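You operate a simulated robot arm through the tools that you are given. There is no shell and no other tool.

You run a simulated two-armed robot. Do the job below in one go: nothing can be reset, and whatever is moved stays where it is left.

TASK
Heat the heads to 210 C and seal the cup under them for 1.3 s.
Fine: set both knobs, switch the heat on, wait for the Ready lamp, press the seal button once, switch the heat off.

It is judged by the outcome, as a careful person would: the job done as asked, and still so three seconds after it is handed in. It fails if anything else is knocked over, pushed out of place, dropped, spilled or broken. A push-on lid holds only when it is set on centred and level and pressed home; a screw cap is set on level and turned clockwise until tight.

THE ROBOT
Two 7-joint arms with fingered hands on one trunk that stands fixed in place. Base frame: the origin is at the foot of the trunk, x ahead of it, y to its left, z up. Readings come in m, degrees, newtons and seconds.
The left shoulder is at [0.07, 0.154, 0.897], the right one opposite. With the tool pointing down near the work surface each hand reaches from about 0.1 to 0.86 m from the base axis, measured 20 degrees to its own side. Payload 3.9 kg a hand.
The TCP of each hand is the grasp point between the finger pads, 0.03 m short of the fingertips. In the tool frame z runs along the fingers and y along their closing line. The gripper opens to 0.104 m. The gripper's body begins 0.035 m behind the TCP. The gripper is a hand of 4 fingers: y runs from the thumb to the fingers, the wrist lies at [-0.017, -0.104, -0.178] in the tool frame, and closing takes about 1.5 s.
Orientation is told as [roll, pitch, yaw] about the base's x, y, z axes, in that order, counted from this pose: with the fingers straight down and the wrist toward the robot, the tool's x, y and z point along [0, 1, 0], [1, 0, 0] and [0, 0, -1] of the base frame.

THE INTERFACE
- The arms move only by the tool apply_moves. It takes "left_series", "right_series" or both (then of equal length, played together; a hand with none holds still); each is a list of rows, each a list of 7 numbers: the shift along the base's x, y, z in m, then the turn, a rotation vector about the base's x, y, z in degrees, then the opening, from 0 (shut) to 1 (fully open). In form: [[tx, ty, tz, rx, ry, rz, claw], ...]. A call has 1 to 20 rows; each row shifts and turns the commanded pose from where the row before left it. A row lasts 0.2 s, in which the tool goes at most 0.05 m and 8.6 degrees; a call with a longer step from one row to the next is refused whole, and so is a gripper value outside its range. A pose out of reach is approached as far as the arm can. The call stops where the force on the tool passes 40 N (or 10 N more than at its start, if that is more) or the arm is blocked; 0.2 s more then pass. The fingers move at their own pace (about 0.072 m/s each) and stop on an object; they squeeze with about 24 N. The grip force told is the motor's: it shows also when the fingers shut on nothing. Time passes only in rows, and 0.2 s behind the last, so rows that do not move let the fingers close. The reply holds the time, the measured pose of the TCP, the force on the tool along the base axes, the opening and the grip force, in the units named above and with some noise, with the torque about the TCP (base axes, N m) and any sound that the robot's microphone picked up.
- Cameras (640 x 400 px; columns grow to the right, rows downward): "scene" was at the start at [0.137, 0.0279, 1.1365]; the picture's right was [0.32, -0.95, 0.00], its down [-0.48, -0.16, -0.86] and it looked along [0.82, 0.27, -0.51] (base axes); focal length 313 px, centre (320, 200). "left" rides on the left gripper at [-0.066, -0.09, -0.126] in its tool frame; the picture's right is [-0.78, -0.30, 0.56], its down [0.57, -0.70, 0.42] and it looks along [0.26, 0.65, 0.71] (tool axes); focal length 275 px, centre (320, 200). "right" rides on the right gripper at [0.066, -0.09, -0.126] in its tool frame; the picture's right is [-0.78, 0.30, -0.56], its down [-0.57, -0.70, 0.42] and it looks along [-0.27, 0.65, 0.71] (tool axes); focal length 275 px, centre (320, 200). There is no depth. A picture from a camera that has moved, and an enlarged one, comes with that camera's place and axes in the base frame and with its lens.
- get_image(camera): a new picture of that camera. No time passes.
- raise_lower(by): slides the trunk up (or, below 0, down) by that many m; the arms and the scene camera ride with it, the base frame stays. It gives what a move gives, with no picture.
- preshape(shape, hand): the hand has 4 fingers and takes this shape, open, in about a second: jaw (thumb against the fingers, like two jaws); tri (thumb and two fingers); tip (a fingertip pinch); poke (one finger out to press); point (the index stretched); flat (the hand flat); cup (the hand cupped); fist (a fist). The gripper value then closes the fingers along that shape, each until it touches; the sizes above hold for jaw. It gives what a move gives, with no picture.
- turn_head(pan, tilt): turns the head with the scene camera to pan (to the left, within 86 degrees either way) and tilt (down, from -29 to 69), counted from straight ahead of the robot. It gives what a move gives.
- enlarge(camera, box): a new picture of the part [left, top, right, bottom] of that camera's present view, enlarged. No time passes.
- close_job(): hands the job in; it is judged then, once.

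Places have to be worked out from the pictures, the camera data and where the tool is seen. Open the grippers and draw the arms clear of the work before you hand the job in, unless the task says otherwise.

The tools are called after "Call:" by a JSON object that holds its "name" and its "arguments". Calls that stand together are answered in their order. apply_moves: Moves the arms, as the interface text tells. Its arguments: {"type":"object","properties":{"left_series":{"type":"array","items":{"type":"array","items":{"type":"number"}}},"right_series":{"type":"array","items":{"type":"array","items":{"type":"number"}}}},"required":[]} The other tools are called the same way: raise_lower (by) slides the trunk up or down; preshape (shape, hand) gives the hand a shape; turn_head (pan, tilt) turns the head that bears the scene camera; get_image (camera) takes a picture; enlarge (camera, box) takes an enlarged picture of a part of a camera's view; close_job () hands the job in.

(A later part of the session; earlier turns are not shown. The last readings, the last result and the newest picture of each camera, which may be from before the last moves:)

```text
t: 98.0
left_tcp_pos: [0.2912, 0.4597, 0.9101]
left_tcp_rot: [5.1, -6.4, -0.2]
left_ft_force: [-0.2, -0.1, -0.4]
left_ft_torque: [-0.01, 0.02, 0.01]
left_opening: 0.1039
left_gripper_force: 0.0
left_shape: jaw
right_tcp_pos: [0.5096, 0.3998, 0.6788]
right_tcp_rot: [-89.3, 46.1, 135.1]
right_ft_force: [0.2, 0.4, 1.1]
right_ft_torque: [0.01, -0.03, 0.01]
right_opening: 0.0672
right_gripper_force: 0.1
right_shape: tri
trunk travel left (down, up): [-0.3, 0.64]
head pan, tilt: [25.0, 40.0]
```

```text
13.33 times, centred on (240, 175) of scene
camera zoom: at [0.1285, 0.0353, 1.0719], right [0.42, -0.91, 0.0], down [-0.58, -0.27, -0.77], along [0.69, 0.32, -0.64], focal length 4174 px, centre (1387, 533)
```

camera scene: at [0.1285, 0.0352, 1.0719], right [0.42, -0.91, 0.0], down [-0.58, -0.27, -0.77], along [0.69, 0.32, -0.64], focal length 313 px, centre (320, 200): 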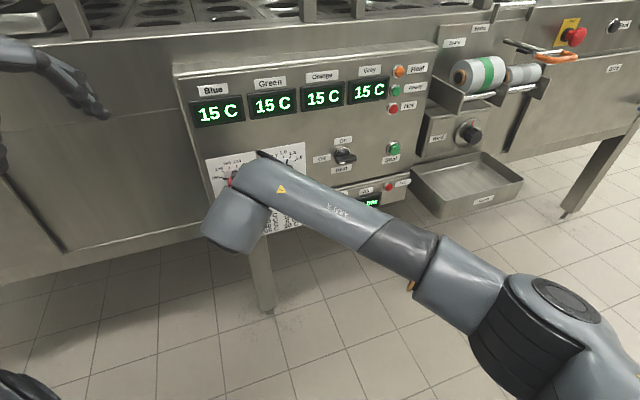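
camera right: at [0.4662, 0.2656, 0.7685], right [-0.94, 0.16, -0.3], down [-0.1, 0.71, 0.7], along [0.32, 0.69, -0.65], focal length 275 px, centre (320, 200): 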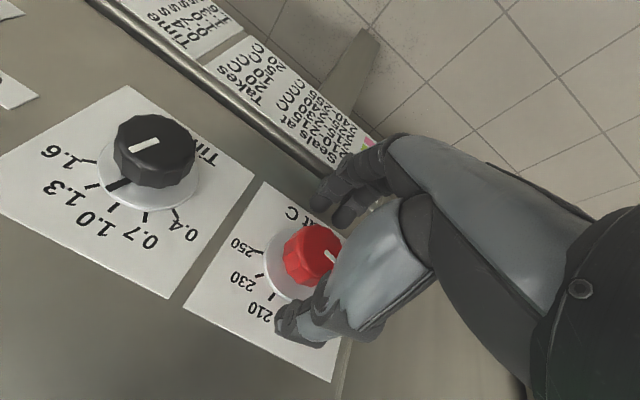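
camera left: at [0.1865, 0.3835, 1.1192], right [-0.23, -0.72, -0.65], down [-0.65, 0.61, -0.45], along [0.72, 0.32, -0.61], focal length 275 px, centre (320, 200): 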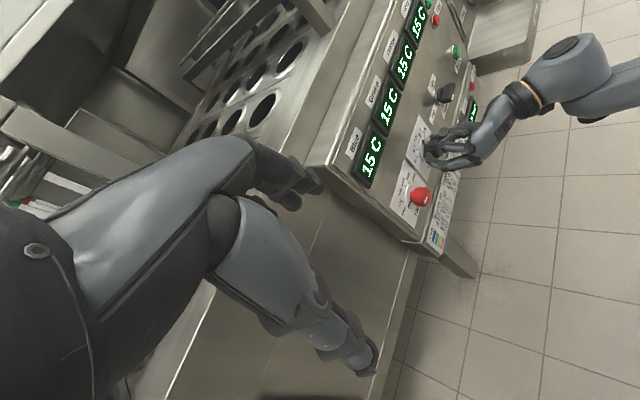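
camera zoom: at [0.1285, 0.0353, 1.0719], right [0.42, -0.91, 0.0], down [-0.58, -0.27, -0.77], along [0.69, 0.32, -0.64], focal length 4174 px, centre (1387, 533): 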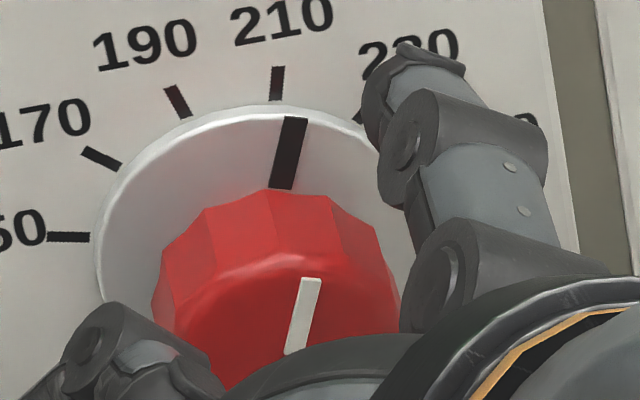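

The pointer crept a few degrees past 210 on release. I'll back away and take a clear reading of both dials.

Call:
{"name": "apply_moves", "arguments": {"right_series": [[-0.0064, -0.0064, 0, 0, 0, 0, 0.65], [-0.0064, -0.0064, 0, 0, 0, 0, 0.65], [-0.0064, -0.0064, 0, 0, 0, 0, 0.65], [-0.0064, -0.0064, 0, 0, 0, 0, 0.65], [-0.0064, -0.0064, 0, 0, 0, 0, 0.65], [-0.0064, -0.0064, 0, 0, 0, 0, 0.65], [-0.0064, -0.0064, -0.005, 0, 0, 0, 0.65], [-0.0064, -0.0064, -0.01, 0, 0, 0, 0.65], [-0.0064, -0.0064, -0.015, 0, 0, 0, 0.65], [0, 0, -0.015, 0, 0, 0, 0.65], [0, 0, 0, 0, 0, 0, 0.65]]}}

Call:
{"name": "enlarge", "arguments": {"camera": "scene", "box": [208, 150, 272, 190]}}

Call:
{"name": "enlarge", "arguments": {"camera": "scene", "box": [256, 140, 320, 180]}}

Call:
{"name": "get_image", "arguments": {"camera": "right"}}

```text
t: 100.4
left_tcp_pos: [0.2908, 0.4597, 0.9109]
left_tcp_rot: [5.1, -6.4, -0.3]
left_ft_force: [-0.4, -0.1, 0.0]
left_ft_torque: [0.0, -0.02, 0.02]
left_opening: 0.1038
left_gripper_force: 0.2
left_shape: jaw
right_tcp_pos: [0.4491, 0.3422, 0.634]
right_tcp_rot: [-89.3, 46.0, 135.2]
right_ft_force: [1.0, 0.0, -0.7]
right_ft_torque: [-0.03, 0.01, -0.02]
right_opening: 0.0673
right_gripper_force: 0.1
right_shape: tri
trunk travel left (down, up): [-0.3, 0.64]
head pan, tilt: [25.0, 40.0]
```

```text
10.00 times, centred on (240, 170) of scene
camera zoom: at [0.1284, 0.0352, 1.0719], right [0.42, -0.91, 0.0], down [-0.58, -0.27, -0.77], along [0.69, 0.32, -0.64], focal length 3130 px, centre (1120, 500)
```

zoom: 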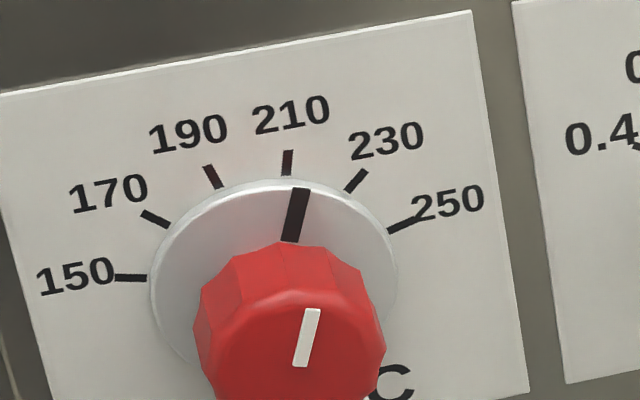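

```text
10.00 times, centred on (288, 160) of scene
camera zoom: at [0.1284, 0.0352, 1.0719], right [0.42, -0.91, 0.0], down [-0.58, -0.27, -0.77], along [0.69, 0.32, -0.64], focal length 3130 px, centre (640, 600)
```

zoom: 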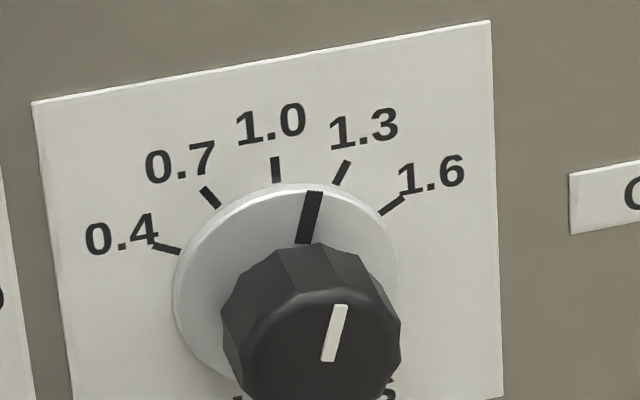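

```text
taken
camera right: at [0.4377, 0.1765, 0.6543], right [-0.93, 0.15, 0.33], down [0.36, 0.25, 0.9], along [0.06, 0.96, -0.29], focal length 275 px, centre (320, 200)
```

right: 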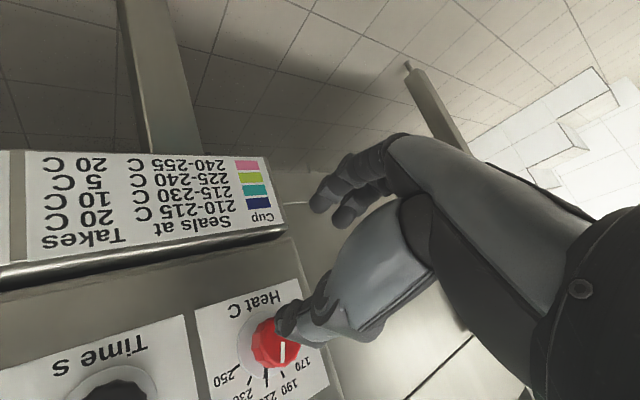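

Careful back-projection gives red at 19.4° (≈213 °C, target 15°) and black at about 15° (target 30°). Releasing tends to add about 3°, so I'll re-grip the red knob, back it off and release a little short.

Call:
{"name": "apply_moves", "arguments": {"right_series": [[0, 0, 0.015, 0, 0, 0, 0.65], [0.0064, 0.0064, 0.015, 0, 0, 0, 0.65], [0.0064, 0.0064, 0.01, 0, 0, 0, 0.65], [0.0064, 0.0064, 0.005, 0, 0, 0, 0.65], [0.0064, 0.0064, 0, 0, 0, 0, 0.65], [0.0064, 0.0064, 0, 0, 0, 0, 0.65], [0.0064, 0.0064, 0, 0, 0, 0, 0.65], [0, 0, 0, 0, 0, 0, 0.65]]}}

```text
t: 102.2
left_tcp_pos: [0.2912, 0.4598, 0.9112]
left_tcp_rot: [5.1, -6.4, -0.2]
left_ft_force: [-0.1, 0.3, 0.3]
left_ft_torque: [0.01, -0.01, 0.0]
left_opening: 0.104
left_gripper_force: 0.1
left_shape: jaw
right_tcp_pos: [0.4905, 0.3816, 0.6779]
right_tcp_rot: [-89.3, 46.1, 135.3]
right_ft_force: [0.4, 0.7, 0.0]
right_ft_torque: [-0.02, 0.02, 0.0]
right_opening: 0.0674
right_gripper_force: 0.0
right_shape: tri
trunk travel left (down, up): [-0.3, 0.64]
head pan, tilt: [25.0, 40.0]
```

On track at n=0.617. I'll finish the approach and close.

Call:
{"name": "apply_moves", "arguments": {"right_series": [[0.0064, 0.0064, 0, 0, 0, 0, 0.65], [0.0064, 0.0064, 0, 0, 0, 0, 0.65], [0.0064, 0.0064, 0, 0, 0, 0, 0.65], [0, 0, 0, 0, 0, 0, 0.65], [0, 0, 0, 0, 0, 0, 0.4], [0, 0, 0, 0, 0, 0, 0.3], [0, 0, 0, 0, 0, 0, 0.2], [0, 0, 0, 0, 0, 0, 0], [0, 0, 0, 0, 0, 0, 0]]}}

Call:
{"name": "enlarge", "arguments": {"camera": "scene", "box": [208, 150, 272, 190]}}

```text
t: 104.2
left_tcp_pos: [0.2906, 0.4591, 0.9108]
left_tcp_rot: [5.1, -6.4, -0.2]
left_ft_force: [-0.2, -0.2, -1.0]
left_ft_torque: [-0.02, 0.0, 0.0]
left_opening: 0.1041
left_gripper_force: 0.1
left_shape: jaw
right_tcp_pos: [0.5109, 0.3994, 0.6785]
right_tcp_rot: [-89.4, 46.1, 135.1]
right_ft_force: [3.3, 1.0, 3.1]
right_ft_torque: [0.07, -0.08, -0.06]
right_opening: 0.0265
right_gripper_force: 23.9
right_shape: tri
trunk travel left (down, up): [-0.3, 0.64]
head pan, tilt: [25.0, 40.0]
```

```text
10.00 times, centred on (240, 170) of scene
camera zoom: at [0.1286, 0.035, 1.0719], right [0.42, -0.91, 0.0], down [-0.58, -0.27, -0.77], along [0.69, 0.32, -0.64], focal length 3130 px, centre (1120, 500)
```

zoom: 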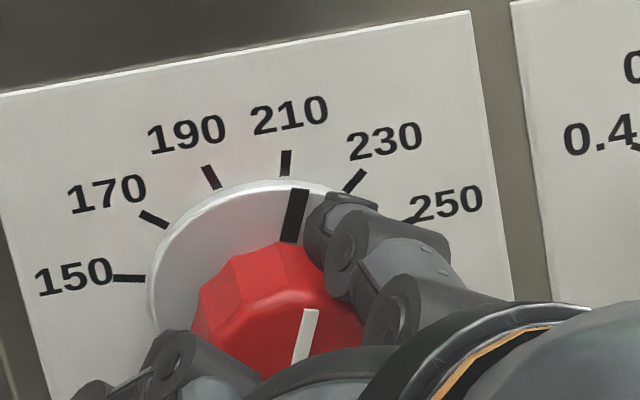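

The pointer is unchanged under grip. I'll turn back 7° and read it.

Call:
{"name": "apply_moves", "arguments": {"right_series": [[0, 0, 0, -2.475, -2.475, 0, 0], [0, 0, 0, -2.475, -2.475, 0, 0], [0, 0, 0, 0, 0, 0, 0]]}}

Call:
{"name": "enlarge", "arguments": {"camera": "scene", "box": [208, 150, 272, 190]}}

```text
t: 105.0
left_tcp_pos: [0.2919, 0.4588, 0.9114]
left_tcp_rot: [5.2, -6.2, -0.2]
left_ft_force: [-0.2, 0.1, -0.5]
left_ft_torque: [-0.02, -0.02, 0.0]
left_opening: 0.1042
left_gripper_force: 0.1
left_shape: jaw
right_tcp_pos: [0.5108, 0.4001, 0.6789]
right_tcp_rot: [-89.3, 53.2, 135.2]
right_ft_force: [8.2, 0.6, 4.7]
right_ft_torque: [0.12, -0.05, -0.11]
right_opening: 0.0264
right_gripper_force: 23.6
right_shape: tri
trunk travel left (down, up): [-0.3, 0.64]
head pan, tilt: [25.0, 40.0]
```

```text
10.00 times, centred on (240, 170) of scene
camera zoom: at [0.1289, 0.0349, 1.0719], right [0.42, -0.91, 0.0], down [-0.58, -0.27, -0.77], along [0.69, 0.32, -0.64], focal length 3130 px, centre (1120, 500)
```

zoom: 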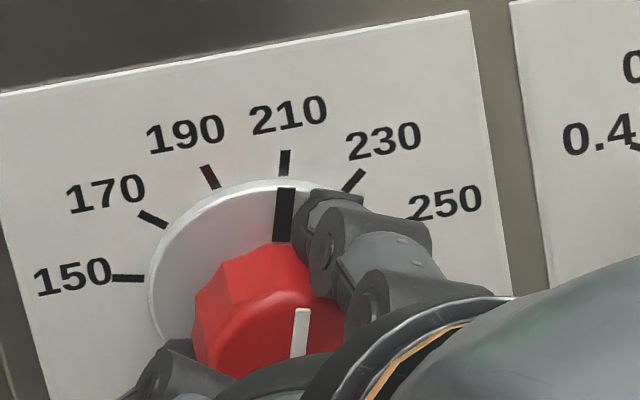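

The pointer reads about 13° under grip. Releasing should bring it to about 15°.

Call:
{"name": "apply_moves", "arguments": {"right_series": [[0, 0, 0, 0, 0, 0, 0.27], [0, 0, 0, 0, 0, 0, 0.32], [0, 0, 0, 0, 0, 0, 0.4], [0, 0, 0, 0, 0, 0, 0.5], [0, 0, 0, 0, 0, 0, 0.65], [0, 0, 0, 0, 0, 0, 0.65]]}}

Call:
{"name": "enlarge", "arguments": {"camera": "scene", "box": [208, 150, 272, 190]}}

```text
t: 106.4
left_tcp_pos: [0.2907, 0.4601, 0.9091]
left_tcp_rot: [5.1, -6.4, -0.1]
left_ft_force: [-0.4, -1.0, 0.0]
left_ft_torque: [0.01, -0.02, -0.03]
left_opening: 0.104
left_gripper_force: 0.1
left_shape: jaw
right_tcp_pos: [0.5102, 0.401, 0.6782]
right_tcp_rot: [-89.3, 53.2, 135.3]
right_ft_force: [0.8, 0.6, -0.7]
right_ft_torque: [0.02, 0.01, -0.02]
right_opening: 0.0671
right_gripper_force: 0.2
right_shape: tri
trunk travel left (down, up): [-0.3, 0.64]
head pan, tilt: [25.0, 40.0]
```

```text
10.00 times, centred on (240, 170) of scene
camera zoom: at [0.1285, 0.0353, 1.0719], right [0.42, -0.91, 0.0], down [-0.58, -0.27, -0.77], along [0.69, 0.32, -0.64], focal length 3130 px, centre (1120, 500)
```

zoom: 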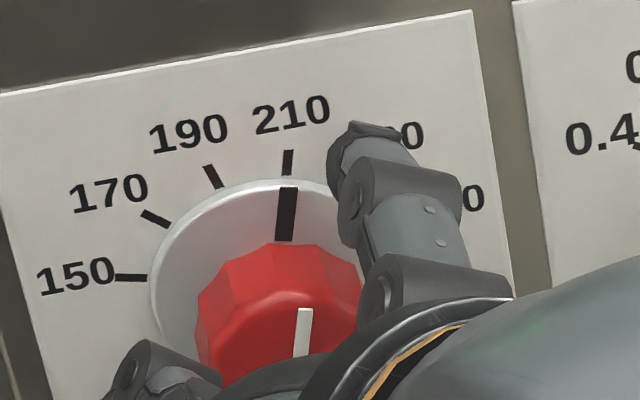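

Red now reads about 14°, i.e. 209–210 °C — good. I'll back out and shift across to the black knob at φ≈200°.

Call:
{"name": "apply_moves", "arguments": {"right_series": [[-0.006, -0.006, 0, 0, 0, 0, 0.65], [-0.006, -0.006, 0, 0, 0, 0, 0.65], [-0.006, -0.006, 0, 0, 0, 0, 0.65], [-0.006, -0.006, 0, 0, 0, 0, 0.65], [-0.006, -0.006, 0, 0, 0, 0, 0.65], [-0.006, -0.006, 0, 0, 0, 0, 0.65], [-0.006, -0.006, 0, 0, 0, 0, 0.65], [-0.006, -0.006, 0, 0, 0, 0, 0.65], [0.0153, -0.0153, 0, -2.4, -2.4, 0, 0.65], [0.0153, -0.0153, 0, -2.4, -2.4, 0, 0.65], [0.0153, -0.0153, 0, -2.4, -2.4, 0, 0.65], [0.0153, -0.0153, 0, -2.4, -2.4, 0, 0.65], [0.0153, -0.0153, 0, -2.4, -2.4, 0, 0.65], [0, 0, 0, 0, 0, 0, 0.65]]}}

Call:
{"name": "enlarge", "arguments": {"camera": "right", "box": [180, 200, 380, 325]}}

Call:
{"name": "enlarge", "arguments": {"camera": "scene", "box": [208, 150, 272, 190]}}

```text
t: 109.4
left_tcp_pos: [0.291, 0.4592, 0.9106]
left_tcp_rot: [5.0, -6.4, -0.2]
left_ft_force: [0.2, 0.3, 0.7]
left_ft_torque: [0.01, -0.03, 0.0]
left_opening: 0.1041
left_gripper_force: 0.1
left_shape: jaw
right_tcp_pos: [0.5384, 0.2745, 0.6779]
right_tcp_rot: [-88.9, 70.1, 135.5]
right_ft_force: [0.1, -0.6, -0.1]
right_ft_torque: [0.01, 0.01, -0.02]
right_opening: 0.0672
right_gripper_force: 0.1
right_shape: tri
trunk travel left (down, up): [-0.3, 0.64]
head pan, tilt: [25.0, 40.0]
```

```text
3.20 times, centred on (280, 262) of right
camera zoom: at [0.5139, 0.1211, 0.7401], right [-0.98, 0.2, -0.01], down [0.1, 0.52, 0.85], along [0.18, 0.83, -0.52], focal length 881 px, centre (448, 0)
```

zoom: 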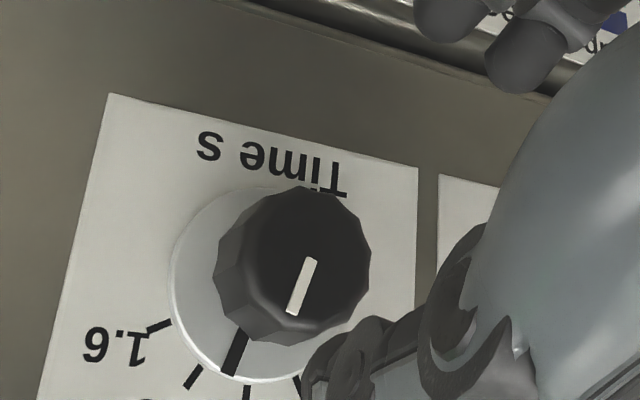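

```text
10.00 times, centred on (240, 170) of scene
camera zoom: at [0.1284, 0.0353, 1.0719], right [0.42, -0.91, 0.0], down [-0.58, -0.27, -0.77], along [0.69, 0.32, -0.64], focal length 3130 px, centre (1120, 500)
```

zoom: 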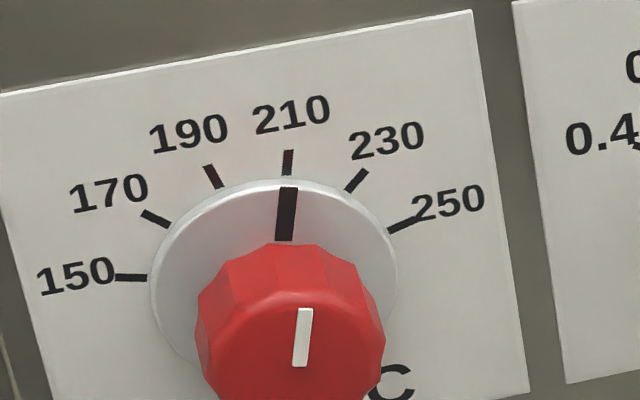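

Red sits squarely on 210. I'm within 2 mm of the black knob's axis, so I'll apply a small correction and approach.

Call:
{"name": "apply_moves", "arguments": {"right_series": [[0.0053, 0.0067, 0.0015, 0, 0, 0, 0.65], [0.006, 0.006, 0, 0, 0, 0, 0.65], [0.006, 0.006, 0, 0, 0, 0, 0.65], [0.006, 0.006, 0, 0, 0, 0, 0.65], [0.006, 0.006, 0, 0, 0, 0, 0.65], [0, 0, 0, 0, 0, 0, 0.65]]}}

```text
t: 110.8
left_tcp_pos: [0.291, 0.4603, 0.9113]
left_tcp_rot: [5.1, -6.4, -0.2]
left_ft_force: [-0.6, 0.8, -0.7]
left_ft_torque: [-0.01, 0.02, 0.0]
left_opening: 0.1041
left_gripper_force: 0.1
left_shape: jaw
right_tcp_pos: [0.567, 0.3045, 0.6801]
right_tcp_rot: [-89.0, 70.1, 135.5]
right_ft_force: [0.0, 0.8, -0.2]
right_ft_torque: [0.01, 0.01, -0.02]
right_opening: 0.0673
right_gripper_force: 0.0
right_shape: tri
trunk travel left (down, up): [-0.3, 0.64]
head pan, tilt: [25.0, 40.0]
```

On track at e=0.186, n=0.616. I'll finish the approach, grip, and turn 12° clockwise.

Call:
{"name": "apply_moves", "arguments": {"right_series": [[0.0064, 0.0064, 0, 0, 0, 0, 0.65], [0.0064, 0.0064, 0, 0, 0, 0, 0.65], [0.0064, 0.0064, 0, 0, 0, 0, 0.65], [0, 0, 0, 0, 0, 0, 0.65], [0, 0, 0, 0, 0, 0, 0.4], [0, 0, 0, 0, 0, 0, 0.3], [0, 0, 0, 0, 0, 0, 0.2], [0, 0, 0, 0, 0, 0, 0], [0, 0, 0, 0, 0, 0, 0], [0, 0, 0, 4.243, 4.243, 0, 0], [0, 0, 0, 4.243, 4.243, 0, 0], [0, 0, 0, 0, 0, 0, 0]]}}

Call:
{"name": "enlarge", "arguments": {"camera": "scene", "box": [256, 140, 320, 180]}}

```text
t: 113.4
left_tcp_pos: [0.2927, 0.4598, 0.91]
left_tcp_rot: [4.9, -6.3, -0.1]
left_ft_force: [0.7, -0.9, 0.3]
left_ft_torque: [-0.01, 0.0, -0.02]
left_opening: 0.1041
left_gripper_force: 0.1
left_shape: jaw
right_tcp_pos: [0.5873, 0.3241, 0.681]
right_tcp_rot: [-89.3, 58.1, 135.2]
right_ft_force: [6.7, 3.2, 4.8]
right_ft_torque: [0.06, -0.11, -0.05]
right_opening: 0.027
right_gripper_force: 23.5
right_shape: tri
trunk travel left (down, up): [-0.3, 0.64]
head pan, tilt: [25.0, 40.0]
```

```text
10.00 times, centred on (288, 160) of scene
camera zoom: at [0.1287, 0.0353, 1.0719], right [0.42, -0.91, 0.0], down [-0.58, -0.27, -0.77], along [0.69, 0.32, -0.64], focal length 3130 px, centre (640, 600)
```

zoom: 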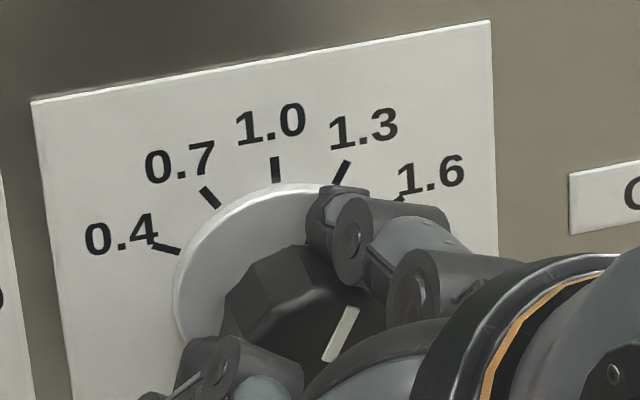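

The pointer reads about 27–28°. I'll add 2° and release.

Call:
{"name": "apply_moves", "arguments": {"right_series": [[0, 0, 0, 1.414, 1.414, 0, 0], [0, 0, 0, 0, 0, 0, 0], [0, 0, 0, 0, 0, 0, 0.27], [0, 0, 0, 0, 0, 0, 0.32], [0, 0, 0, 0, 0, 0, 0.4], [0, 0, 0, 0, 0, 0, 0.5], [0, 0, 0, 0, 0, 0, 0.65], [0, 0, 0, 0, 0, 0, 0.65]]}}

Call:
{"name": "enlarge", "arguments": {"camera": "scene", "box": [256, 140, 320, 180]}}

```text
t: 115.2
left_tcp_pos: [0.2912, 0.4606, 0.9102]
left_tcp_rot: [5.1, -6.4, -0.2]
left_ft_force: [0.5, 0.3, -0.2]
left_ft_torque: [0.02, -0.01, 0.02]
left_opening: 0.1036
left_gripper_force: 0.0
left_shape: jaw
right_tcp_pos: [0.5861, 0.324, 0.68]
right_tcp_rot: [-89.2, 56.1, 135.3]
right_ft_force: [-0.6, 0.8, 0.0]
right_ft_torque: [0.02, 0.0, 0.02]
right_opening: 0.0673
right_gripper_force: 0.0
right_shape: tri
trunk travel left (down, up): [-0.3, 0.64]
head pan, tilt: [25.0, 40.0]
```

```text
10.00 times, centred on (288, 160) of scene
camera zoom: at [0.1285, 0.0353, 1.0719], right [0.42, -0.91, 0.0], down [-0.58, -0.27, -0.77], along [0.69, 0.32, -0.64], focal length 3130 px, centre (640, 600)
```

zoom: 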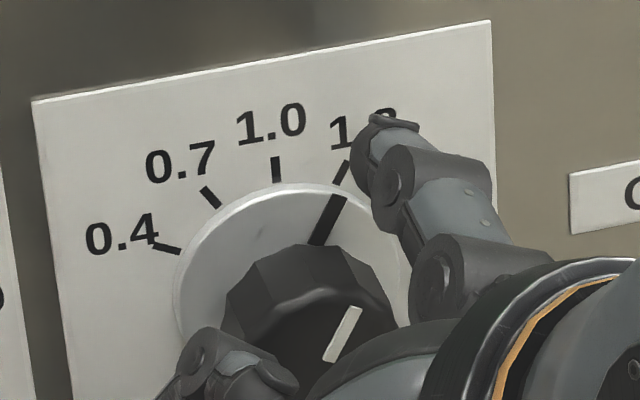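

The black pointer reads about 28–29°, essentially on 1.3. Now I'll back out to a safe standoff and take the "poke" shape for the lever and the button.

Call:
{"name": "apply_moves", "arguments": {"right_series": [[-0.0067, -0.0067, 0, 0, 0, 0, 0.65], [-0.0067, -0.0067, 0, 0, 0, 0, 0.65], [-0.0067, -0.0067, 0, 0, 0, 0, 0.65], [-0.0067, -0.0067, 0, 0, 0, 0, 0.65], [-0.0067, -0.0067, 0, 0, 0, 0, 0.65], [-0.0067, -0.0067, 0, 0, 0, 0, 0.65], [-0.0067, -0.0067, 0, 0, 0, 0, 0.65], [-0.0067, -0.0067, 0, 0, 0, 0, 0.65], [-0.0067, -0.0067, 0, 0, 0, 0, 0.65], [-0.0067, -0.0067, 0, 0, 0, 0, 0.65], [-0.0067, -0.0067, 0, 0, 0, 0, 0.65], [-0.0067, -0.0067, 0, 0, 0, 0, 0.65], [0, 0, 0, 0, 0, 0, 0.65]]}}

Call:
{"name": "preshape", "arguments": {"shape": "poke", "hand": "right"}}

Call:
{"name": "get_image", "arguments": {"camera": "right"}}

Call:
{"name": "get_image", "arguments": {"camera": "scene"}}

Call:
{"name": "enlarge", "arguments": {"camera": "scene", "box": [200, 130, 360, 230]}}

```text
t: 118.0
left_tcp_pos: [0.2912, 0.4595, 0.9115]
left_tcp_rot: [5.1, -6.4, -0.1]
left_ft_force: [0.4, 0.2, 0.0]
left_ft_torque: [-0.02, 0.04, 0.01]
left_opening: 0.104
left_gripper_force: 0.0
left_shape: jaw
right_tcp_pos: [0.5076, 0.2416, 0.6799]
right_tcp_rot: [-89.2, 56.0, 135.3]
right_ft_force: [-0.5, 0.3, -0.3]
right_ft_torque: [-0.01, 0.03, -0.02]
right_opening: 0.0672
right_gripper_force: 0.0
right_shape: tri
trunk travel left (down, up): [-0.3, 0.64]
head pan, tilt: [25.0, 40.0]
```

```text
t: 118.9
left_tcp_pos: [0.2911, 0.4597, 0.9112]
left_tcp_rot: [5.1, -6.4, -0.2]
left_ft_force: [-0.9, 0.6, 0.5]
left_ft_torque: [-0.01, 0.01, 0.01]
left_opening: 0.1036
left_gripper_force: 0.0
left_shape: jaw
right_tcp_pos: [0.5074, 0.2417, 0.6787]
right_tcp_rot: [-89.2, 56.1, 135.2]
right_ft_force: [0.2, 0.2, -0.3]
right_ft_torque: [-0.02, 0.0, 0.0]
right_opening: 0.0001
right_gripper_force: 0.1
right_shape: poke
trunk travel left (down, up): [-0.3, 0.64]
head pan, tilt: [25.0, 40.0]
```

```text
taken
camera right: at [0.4917, 0.0805, 0.719], right [-0.96, 0.19, 0.19], down [0.25, 0.36, 0.9], along [0.1, 0.91, -0.4], focal length 275 px, centre (320, 200)
```

right: 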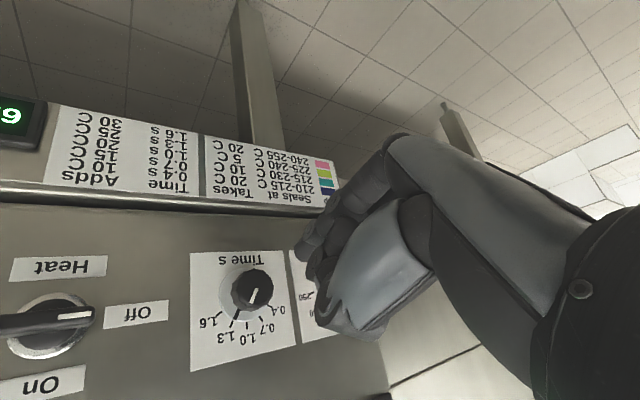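

```text
taken
camera scene: at [0.1285, 0.0352, 1.0719], right [0.42, -0.91, 0.0], down [-0.58, -0.27, -0.77], along [0.69, 0.32, -0.64], focal length 313 px, centre (320, 200)
```

scene: 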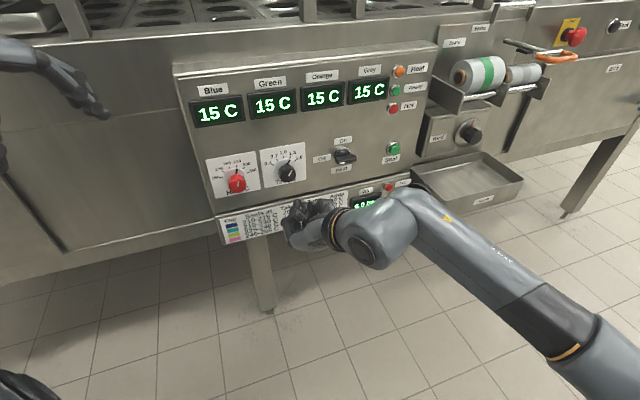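

```text
4.00 times, centred on (280, 180) of scene
camera zoom: at [0.1285, 0.0352, 1.0719], right [0.42, -0.91, 0.0], down [-0.58, -0.27, -0.77], along [0.69, 0.32, -0.64], focal length 1252 px, centre (480, 280)
```

zoom: 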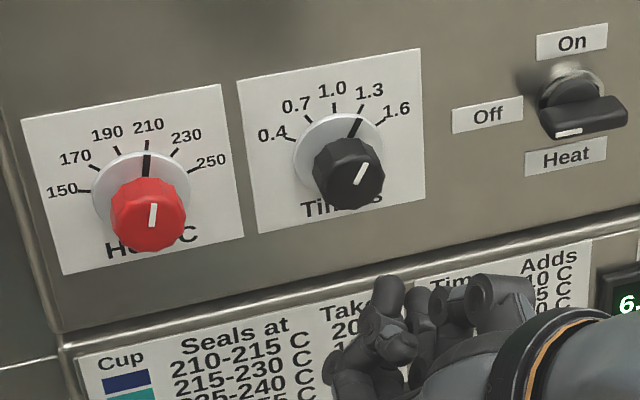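

Both dials now read correctly: 210 and 1.3. I'll zoom in to see which finger sticks out in the poke shape.

Call:
{"name": "enlarge", "arguments": {"camera": "right", "box": [240, 160, 440, 360]}}

Call:
{"name": "enlarge", "arguments": {"camera": "scene", "box": [265, 180, 361, 240]}}

Call:
{"name": "get_image", "arguments": {"camera": "left"}}

```text
2.00 times, centred on (340, 260) of right
camera zoom: at [0.4917, 0.0805, 0.719], right [-0.96, 0.19, 0.19], down [0.25, 0.36, 0.9], along [0.1, 0.91, -0.4], focal length 551 px, centre (280, 80)
```

zoom: 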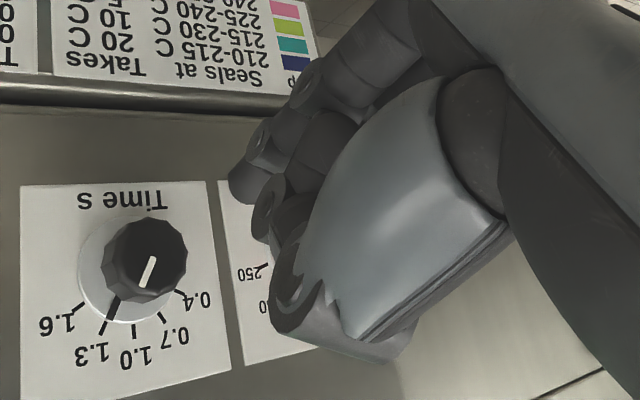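

```text
6.67 times, centred on (313, 210) of scene
camera zoom: at [0.1285, 0.0352, 1.0719], right [0.42, -0.91, 0.0], down [-0.58, -0.27, -0.77], along [0.69, 0.32, -0.64], focal length 2087 px, centre (367, 133)
```

zoom: 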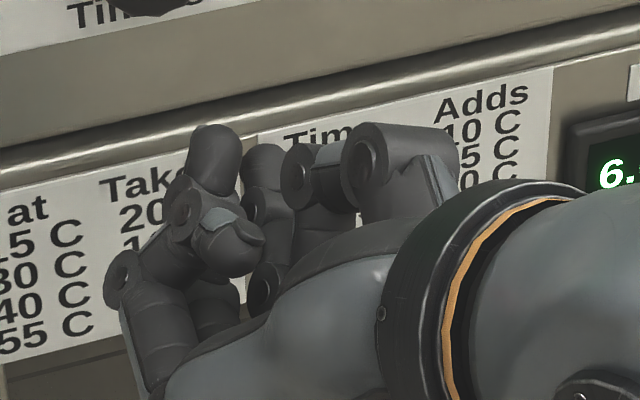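

```text
taken
camera left: at [0.1876, 0.3828, 1.0193], right [-0.23, -0.72, -0.65], down [-0.65, 0.61, -0.45], along [0.72, 0.32, -0.61], focal length 275 px, centre (320, 200)
```

left: 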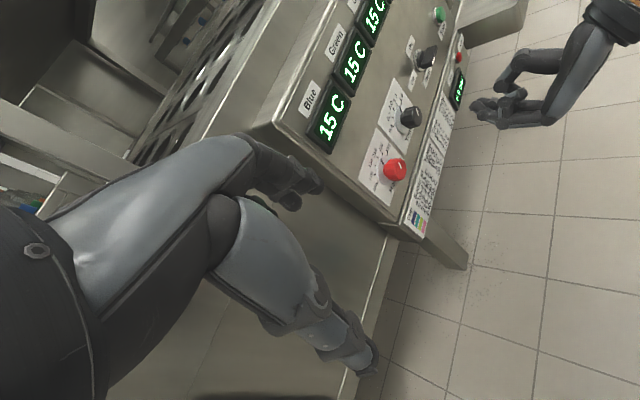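

The extended finger isn't easy to locate from these two views, so I'll use the left wrist camera for a side view.

Call:
{"name": "enlarge", "arguments": {"camera": "left", "box": [400, 30, 560, 130]}}

```text
4.00 times, centred on (480, 80) of left
camera zoom: at [0.1876, 0.3828, 1.0193], right [-0.23, -0.72, -0.65], down [-0.65, 0.61, -0.45], along [0.72, 0.32, -0.61], focal length 1101 px, centre (-320, 680)
```

zoom: 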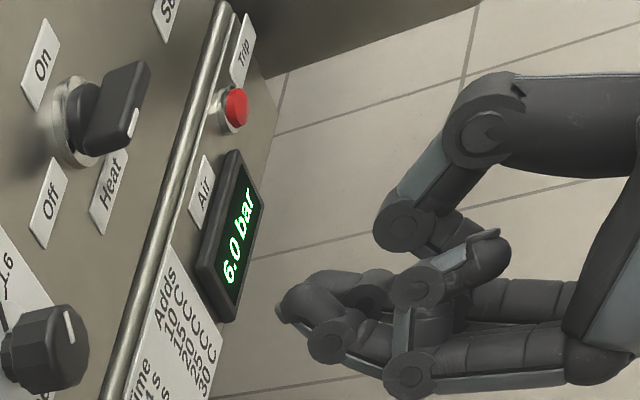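

The single poke finger is hard to locate precisely. A closed pinch sits on the tool axis, which I know well from the knob work, so I'll use the closed "tri" beak as the pusher instead.

Call:
{"name": "preshape", "arguments": {"shape": "tri", "hand": "right"}}

Call:
{"name": "apply_moves", "arguments": {"right_series": [[0, 0, 0, 0, 0, 0, 0.5], [0, 0, 0, 0, 0, 0, 0], [0, 0, 0, 0, 0, 0, 0], [0, 0, 0, 0, 0, 0, 0], [0, 0, 0, 0, 0, 0, 0], [0, 0, 0, 0, 0, 0, 0], [0, 0, 0, 0, 0, 0, 0]]}}

Call:
{"name": "enlarge", "arguments": {"camera": "right", "box": [240, 160, 440, 360]}}

Call:
{"name": "enlarge", "arguments": {"camera": "scene", "box": [265, 180, 361, 240]}}

Call:
{"name": "enlarge", "arguments": {"camera": "left", "box": [400, 30, 560, 130]}}

```text
t: 119.8
left_tcp_pos: [0.2904, 0.4589, 0.9103]
left_tcp_rot: [5.0, -6.4, -0.1]
left_ft_force: [0.3, -1.1, -0.3]
left_ft_torque: [0.01, 0.01, 0.03]
left_opening: 0.1037
left_gripper_force: 0.1
left_shape: jaw
right_tcp_pos: [0.5066, 0.2423, 0.6799]
right_tcp_rot: [-89.2, 56.1, 135.4]
right_ft_force: [-0.4, 0.5, 0.9]
right_ft_torque: [0.03, -0.01, -0.01]
right_opening: 0.1036
right_gripper_force: 0.0
right_shape: tri
trunk travel left (down, up): [-0.3, 0.64]
head pan, tilt: [25.0, 40.0]
```

```text
t: 121.4
left_tcp_pos: [0.2909, 0.4597, 0.9105]
left_tcp_rot: [5.1, -6.4, -0.2]
left_ft_force: [0.3, -0.4, -0.4]
left_ft_torque: [-0.03, -0.01, -0.01]
left_opening: 0.1038
left_gripper_force: 0.1
left_shape: jaw
right_tcp_pos: [0.5074, 0.2411, 0.68]
right_tcp_rot: [-89.2, 56.1, 135.3]
right_ft_force: [-0.2, 0.3, -0.4]
right_ft_torque: [-0.01, -0.02, -0.01]
right_opening: 0.0
right_gripper_force: 24.1
right_shape: tri
trunk travel left (down, up): [-0.3, 0.64]
head pan, tilt: [25.0, 40.0]
```

```text
2.00 times, centred on (340, 260) of right
camera zoom: at [0.4917, 0.0805, 0.719], right [-0.96, 0.19, 0.19], down [0.25, 0.36, 0.9], along [0.1, 0.91, -0.4], focal length 551 px, centre (280, 80)
```

zoom: 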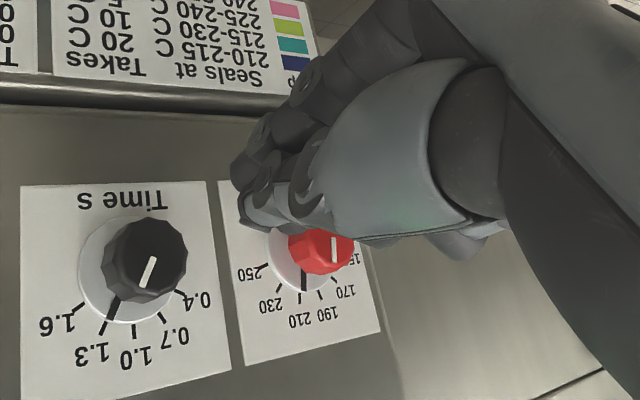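

```text
6.67 times, centred on (313, 210) of scene
camera zoom: at [0.1285, 0.0352, 1.0719], right [0.42, -0.91, 0.0], down [-0.58, -0.27, -0.77], along [0.69, 0.32, -0.64], focal length 2087 px, centre (367, 133)
```

zoom: 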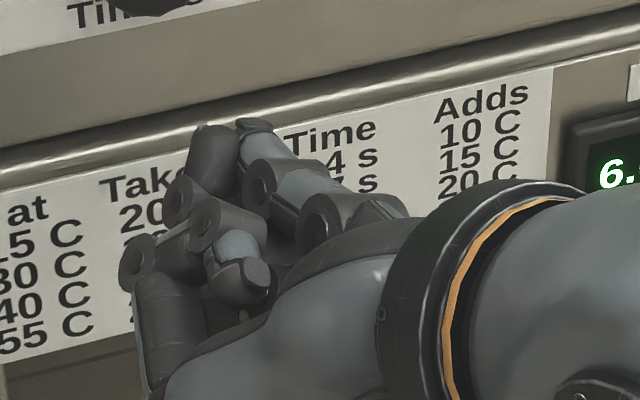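

```text
4.00 times, centred on (480, 80) of left
camera zoom: at [0.1876, 0.3828, 1.0193], right [-0.23, -0.72, -0.65], down [-0.65, 0.61, -0.45], along [0.72, 0.32, -0.61], focal length 1101 px, centre (-320, 680)
```

zoom: 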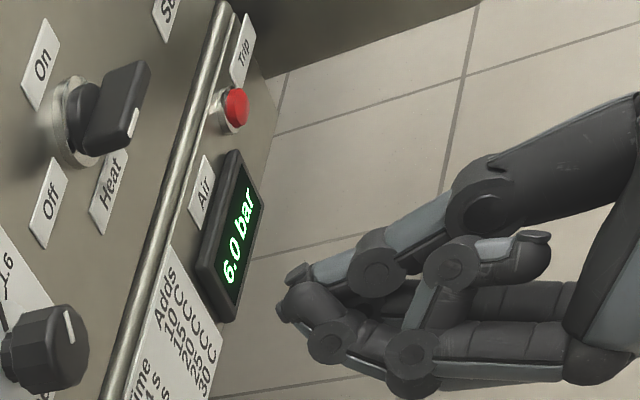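

The closed beak sits on the tool axis. The lever axis is at e≈0.328, z≈0.683, with its blade sticking out to n≈0.66. I'll move the beak to a standoff below the lever's left end.

Call:
{"name": "apply_moves", "arguments": {"right_series": [[0.0197, -0.009, -0.0047, 0, 0, 0, 0], [0.0197, -0.009, -0.0047, 0, 0, 0, 0], [0.0197, -0.009, -0.0047, 0, 0, 0, 0], [0.0197, -0.009, -0.0047, 0, 0, 0, 0], [0.0197, -0.009, -0.0047, 0, 0, 0, 0], [0.0197, -0.009, -0.0047, 0, 0, 0, 0], [0, 0, 0, 0, 0, 0, 0]]}}

Call:
{"name": "get_image", "arguments": {"camera": "right"}}

Call:
{"name": "enlarge", "arguments": {"camera": "scene", "box": [270, 120, 400, 201]}}

```text
t: 123.0
left_tcp_pos: [0.2912, 0.4594, 0.9102]
left_tcp_rot: [5.1, -6.6, -0.1]
left_ft_force: [-1.0, 0.2, -1.1]
left_ft_torque: [0.0, 0.03, 0.0]
left_opening: 0.1037
left_gripper_force: 0.0
left_shape: jaw
right_tcp_pos: [0.6253, 0.1901, 0.6525]
right_tcp_rot: [-89.1, 56.1, 135.3]
right_ft_force: [-0.5, -0.6, 0.8]
right_ft_torque: [-0.01, 0.01, -0.01]
right_opening: 0.0
right_gripper_force: 23.9
right_shape: tri
trunk travel left (down, up): [-0.3, 0.64]
head pan, tilt: [25.0, 40.0]
```

```text
taken
camera right: at [0.6087, 0.028, 0.6918], right [-0.96, 0.19, 0.19], down [0.25, 0.36, 0.9], along [0.1, 0.91, -0.4], focal length 275 px, centre (320, 200)
```

right: 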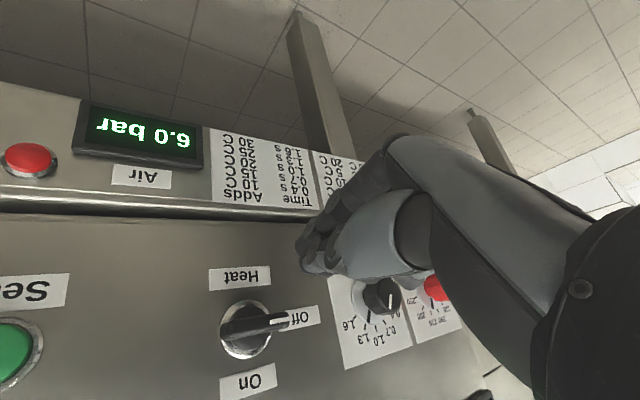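

```text
4.92 times, centred on (335, 160) of scene
camera zoom: at [0.1284, 0.0352, 1.0719], right [0.42, -0.91, 0.0], down [-0.58, -0.27, -0.77], along [0.69, 0.32, -0.64], focal length 1541 px, centre (246, 394)
```

zoom: 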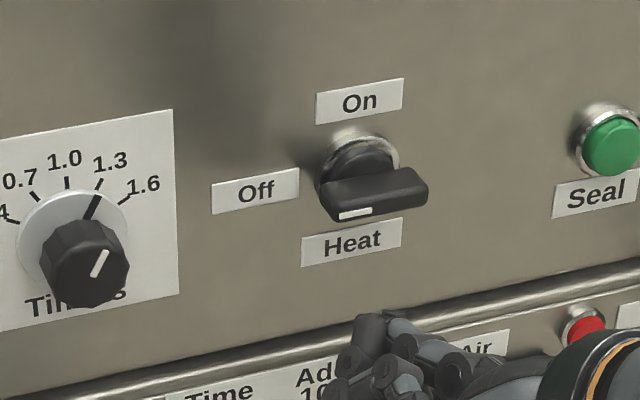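

I'm at e=0.308, n=0.577. I'll zoom with the wrist camera to fix the lever's place more exactly.

Call:
{"name": "enlarge", "arguments": {"camera": "right", "box": [180, 250, 340, 350]}}

```text
4.00 times, centred on (260, 300) of right
camera zoom: at [0.6087, 0.028, 0.6918], right [-0.96, 0.19, 0.19], down [0.25, 0.36, 0.9], along [0.1, 0.91, -0.4], focal length 1101 px, centre (560, -200)
```

zoom: 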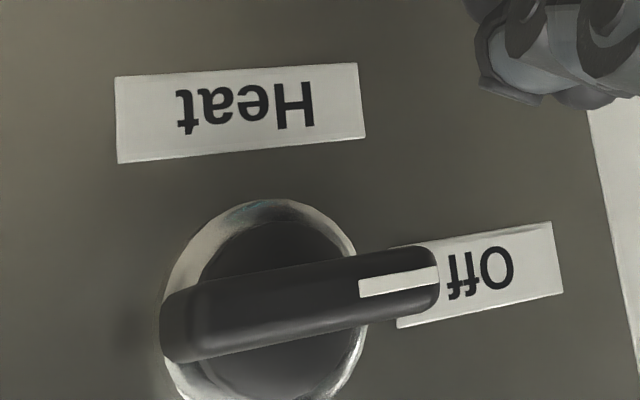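

The lever axis is at about (e 0.327, z 0.6845), with a blade 0.05 m long. I'll slide the beak in under its left end.

Call:
{"name": "apply_moves", "arguments": {"right_series": [[0.0069, 0.0069, 0, 0, 0, 0, 0], [0.0069, 0.0069, 0, 0, 0, 0, 0], [0.0069, 0.0069, 0, 0, 0, 0, 0], [0.0069, 0.0069, 0, 0, 0, 0, 0], [0.0069, 0.0069, 0, 0, 0, 0, 0], [0.0069, 0.0069, 0, 0, 0, 0, 0], [0, 0, 0, 0, 0, 0, 0]]}}

Call:
{"name": "enlarge", "arguments": {"camera": "scene", "box": [280, 120, 400, 195]}}

Call:
{"name": "enlarge", "arguments": {"camera": "right", "box": [180, 200, 380, 325]}}

```text
t: 124.6
left_tcp_pos: [0.2915, 0.4594, 0.9112]
left_tcp_rot: [5.1, -6.5, -0.2]
left_ft_force: [0.1, 1.0, -0.8]
left_ft_torque: [-0.01, 0.02, 0.0]
left_opening: 0.1036
left_gripper_force: 0.0
left_shape: jaw
right_tcp_pos: [0.6655, 0.2302, 0.6523]
right_tcp_rot: [-89.2, 56.2, 135.2]
right_ft_force: [-0.8, 0.6, 0.1]
right_ft_torque: [0.01, 0.01, 0.02]
right_opening: 0.0002
right_gripper_force: 24.2
right_shape: tri
trunk travel left (down, up): [-0.3, 0.64]
head pan, tilt: [25.0, 40.0]
```

```text
5.33 times, centred on (340, 158) of scene
camera zoom: at [0.1285, 0.0351, 1.0719], right [0.42, -0.91, 0.0], down [-0.58, -0.27, -0.77], along [0.69, 0.32, -0.64], focal length 1670 px, centre (213, 427)
```

zoom: 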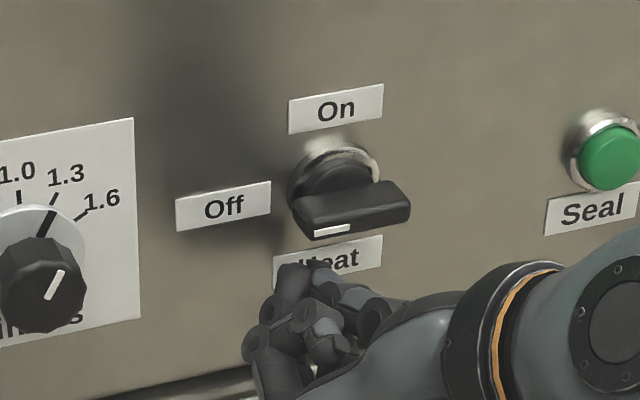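

```text
3.20 times, centred on (280, 262) of right
camera zoom: at [0.6498, 0.0687, 0.6914], right [-0.96, 0.19, 0.19], down [0.25, 0.36, 0.9], along [0.1, 0.91, -0.4], focal length 881 px, centre (448, 0)
```

zoom: 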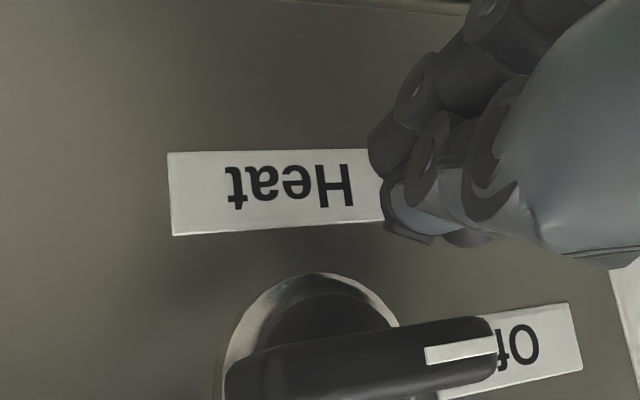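

No contact yet and the beak is under the lever's left end. I'll push it upward along the arc by about 30° and look.

Call:
{"name": "apply_moves", "arguments": {"right_series": [[-0.0004, 0.0004, 0.0065, 0, 0, 0, 0], [-0.0004, 0.0004, 0.0065, 0, 0, 0, 0], [-0.0025, 0.0025, 0.0058, 0, 0, 0, 0], [-0.0025, 0.0025, 0.0058, 0, 0, 0, 0], [0, 0, 0, 0, 0, 0, 0]]}}

Call:
{"name": "enlarge", "arguments": {"camera": "scene", "box": [280, 120, 400, 195]}}

```text
t: 125.8
left_tcp_pos: [0.2917, 0.459, 0.911]
left_tcp_rot: [5.1, -6.3, -0.2]
left_ft_force: [-0.1, -0.6, 0.2]
left_ft_torque: [-0.01, -0.02, 0.0]
left_opening: 0.1038
left_gripper_force: 0.0
left_shape: jaw
right_tcp_pos: [0.6601, 0.2377, 0.6766]
right_tcp_rot: [-89.2, 56.1, 135.4]
right_ft_force: [-0.6, 0.6, -1.6]
right_ft_torque: [0.01, 0.0, 0.0]
right_opening: 0.0001
right_gripper_force: 24.2
right_shape: tri
trunk travel left (down, up): [-0.3, 0.64]
head pan, tilt: [25.0, 40.0]
```

```text
5.33 times, centred on (340, 158) of scene
camera zoom: at [0.1287, 0.0353, 1.0719], right [0.42, -0.91, 0.0], down [-0.58, -0.27, -0.77], along [0.69, 0.32, -0.64], focal length 1670 px, centre (213, 427)
```

zoom: 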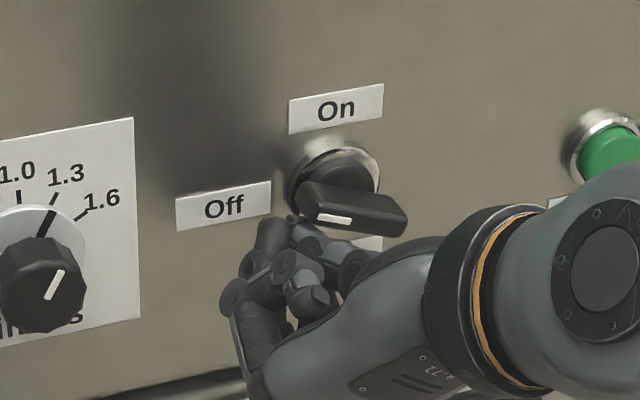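

The lever is turning smoothly with almost no force. I'll continue along the arc towards vertical.

Call:
{"name": "apply_moves", "arguments": {"right_series": [[0.0, 0.0, 0.007, 0, 0, 0, 0], [0.0003, -0.0003, 0.007, 0, 0, 0, 0], [0.0023, -0.0023, 0.006, 0, 0, 0, 0], [0.0023, -0.0023, 0.006, 0, 0, 0, 0], [0, 0, 0, 0, 0, 0, 0]]}}

Call:
{"name": "enlarge", "arguments": {"camera": "scene", "box": [280, 120, 400, 195]}}

```text
t: 127.0
left_tcp_pos: [0.2904, 0.4603, 0.9108]
left_tcp_rot: [4.9, -6.4, -0.2]
left_ft_force: [0.6, -0.2, -0.3]
left_ft_torque: [-0.04, -0.02, -0.05]
left_opening: 0.1038
left_gripper_force: 0.1
left_shape: jaw
right_tcp_pos: [0.6649, 0.2332, 0.7051]
right_tcp_rot: [-89.3, 56.1, 135.4]
right_ft_force: [-1.9, 1.4, -0.2]
right_ft_torque: [0.01, 0.02, 0.03]
right_opening: 0.0
right_gripper_force: 23.6
right_shape: tri
trunk travel left (down, up): [-0.3, 0.64]
head pan, tilt: [25.0, 40.0]
```

```text
5.33 times, centred on (340, 158) of scene
camera zoom: at [0.1284, 0.0354, 1.0719], right [0.42, -0.91, 0.0], down [-0.58, -0.27, -0.77], along [0.69, 0.32, -0.64], focal length 1670 px, centre (213, 427)
```

zoom: 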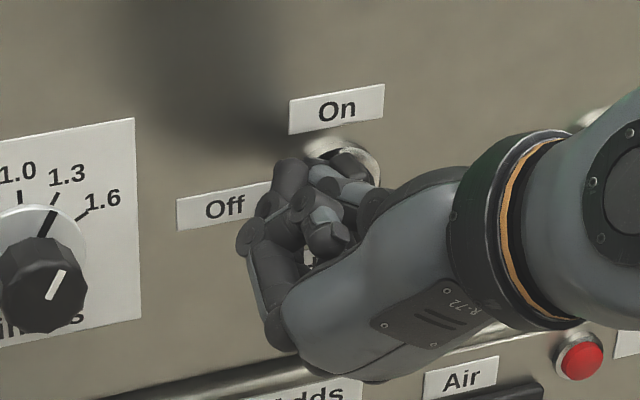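

The hand hides the lever, so I'll look with the wrist camera and check the Heat lamp.

Call:
{"name": "enlarge", "arguments": {"camera": "right", "box": [200, 160, 400, 285]}}

Call:
{"name": "get_image", "arguments": {"camera": "scene"}}

```text
3.20 times, centred on (300, 222) of right
camera zoom: at [0.6495, 0.0719, 0.7422], right [-0.96, 0.19, 0.19], down [0.25, 0.36, 0.9], along [0.1, 0.91, -0.4], focal length 881 px, centre (384, 128)
```

zoom: 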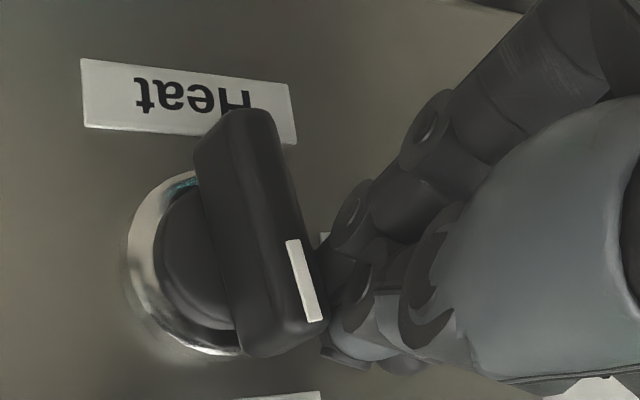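

```text
taken
camera scene: at [0.1284, 0.0354, 1.0719], right [0.42, -0.91, 0.0], down [-0.58, -0.27, -0.77], along [0.69, 0.32, -0.64], focal length 313 px, centre (320, 200)
```

scene: 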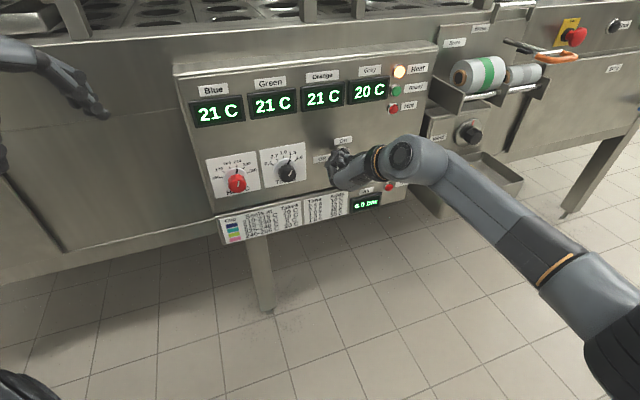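

The Heat lamp is lit and the displays are climbing (21 °C). The lever is nearly vertical, so I'll nudge it the last bit to full On.

Call:
{"name": "apply_moves", "arguments": {"right_series": [[0.0021, -0.0021, 0.0008, 0, 0, 0, 0], [0.0021, -0.0021, 0.0008, 0, 0, 0, 0], [0, 0, 0, 0, 0, 0, 0]]}}

Call:
{"name": "enlarge", "arguments": {"camera": "right", "box": [200, 160, 400, 285]}}

```text
t: 127.8
left_tcp_pos: [0.2896, 0.4607, 0.9104]
left_tcp_rot: [5.0, -6.4, -0.2]
left_ft_force: [0.4, -0.3, 0.0]
left_ft_torque: [0.01, 0.01, 0.01]
left_opening: 0.1038
left_gripper_force: 0.1
left_shape: jaw
right_tcp_pos: [0.668, 0.2308, 0.7053]
right_tcp_rot: [-89.2, 56.3, 135.5]
right_ft_force: [-4.6, 3.1, -1.4]
right_ft_torque: [-0.01, 0.06, 0.11]
right_opening: 0.0
right_gripper_force: 24.2
right_shape: tri
trunk travel left (down, up): [-0.3, 0.64]
head pan, tilt: [25.0, 40.0]
```

```text
3.20 times, centred on (300, 222) of right
camera zoom: at [0.6527, 0.0688, 0.744], right [-0.96, 0.18, 0.19], down [0.25, 0.36, 0.9], along [0.1, 0.91, -0.4], focal length 881 px, centre (384, 128)
```

zoom: 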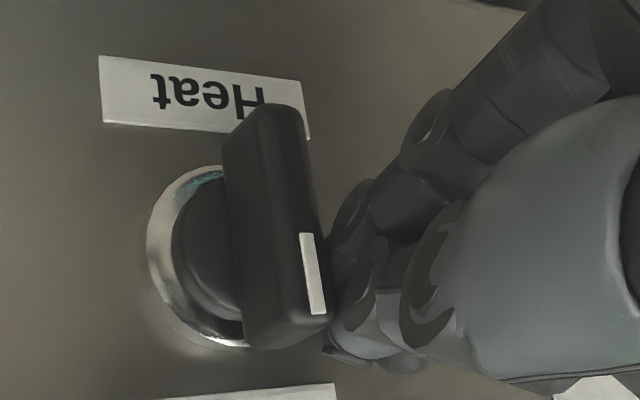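

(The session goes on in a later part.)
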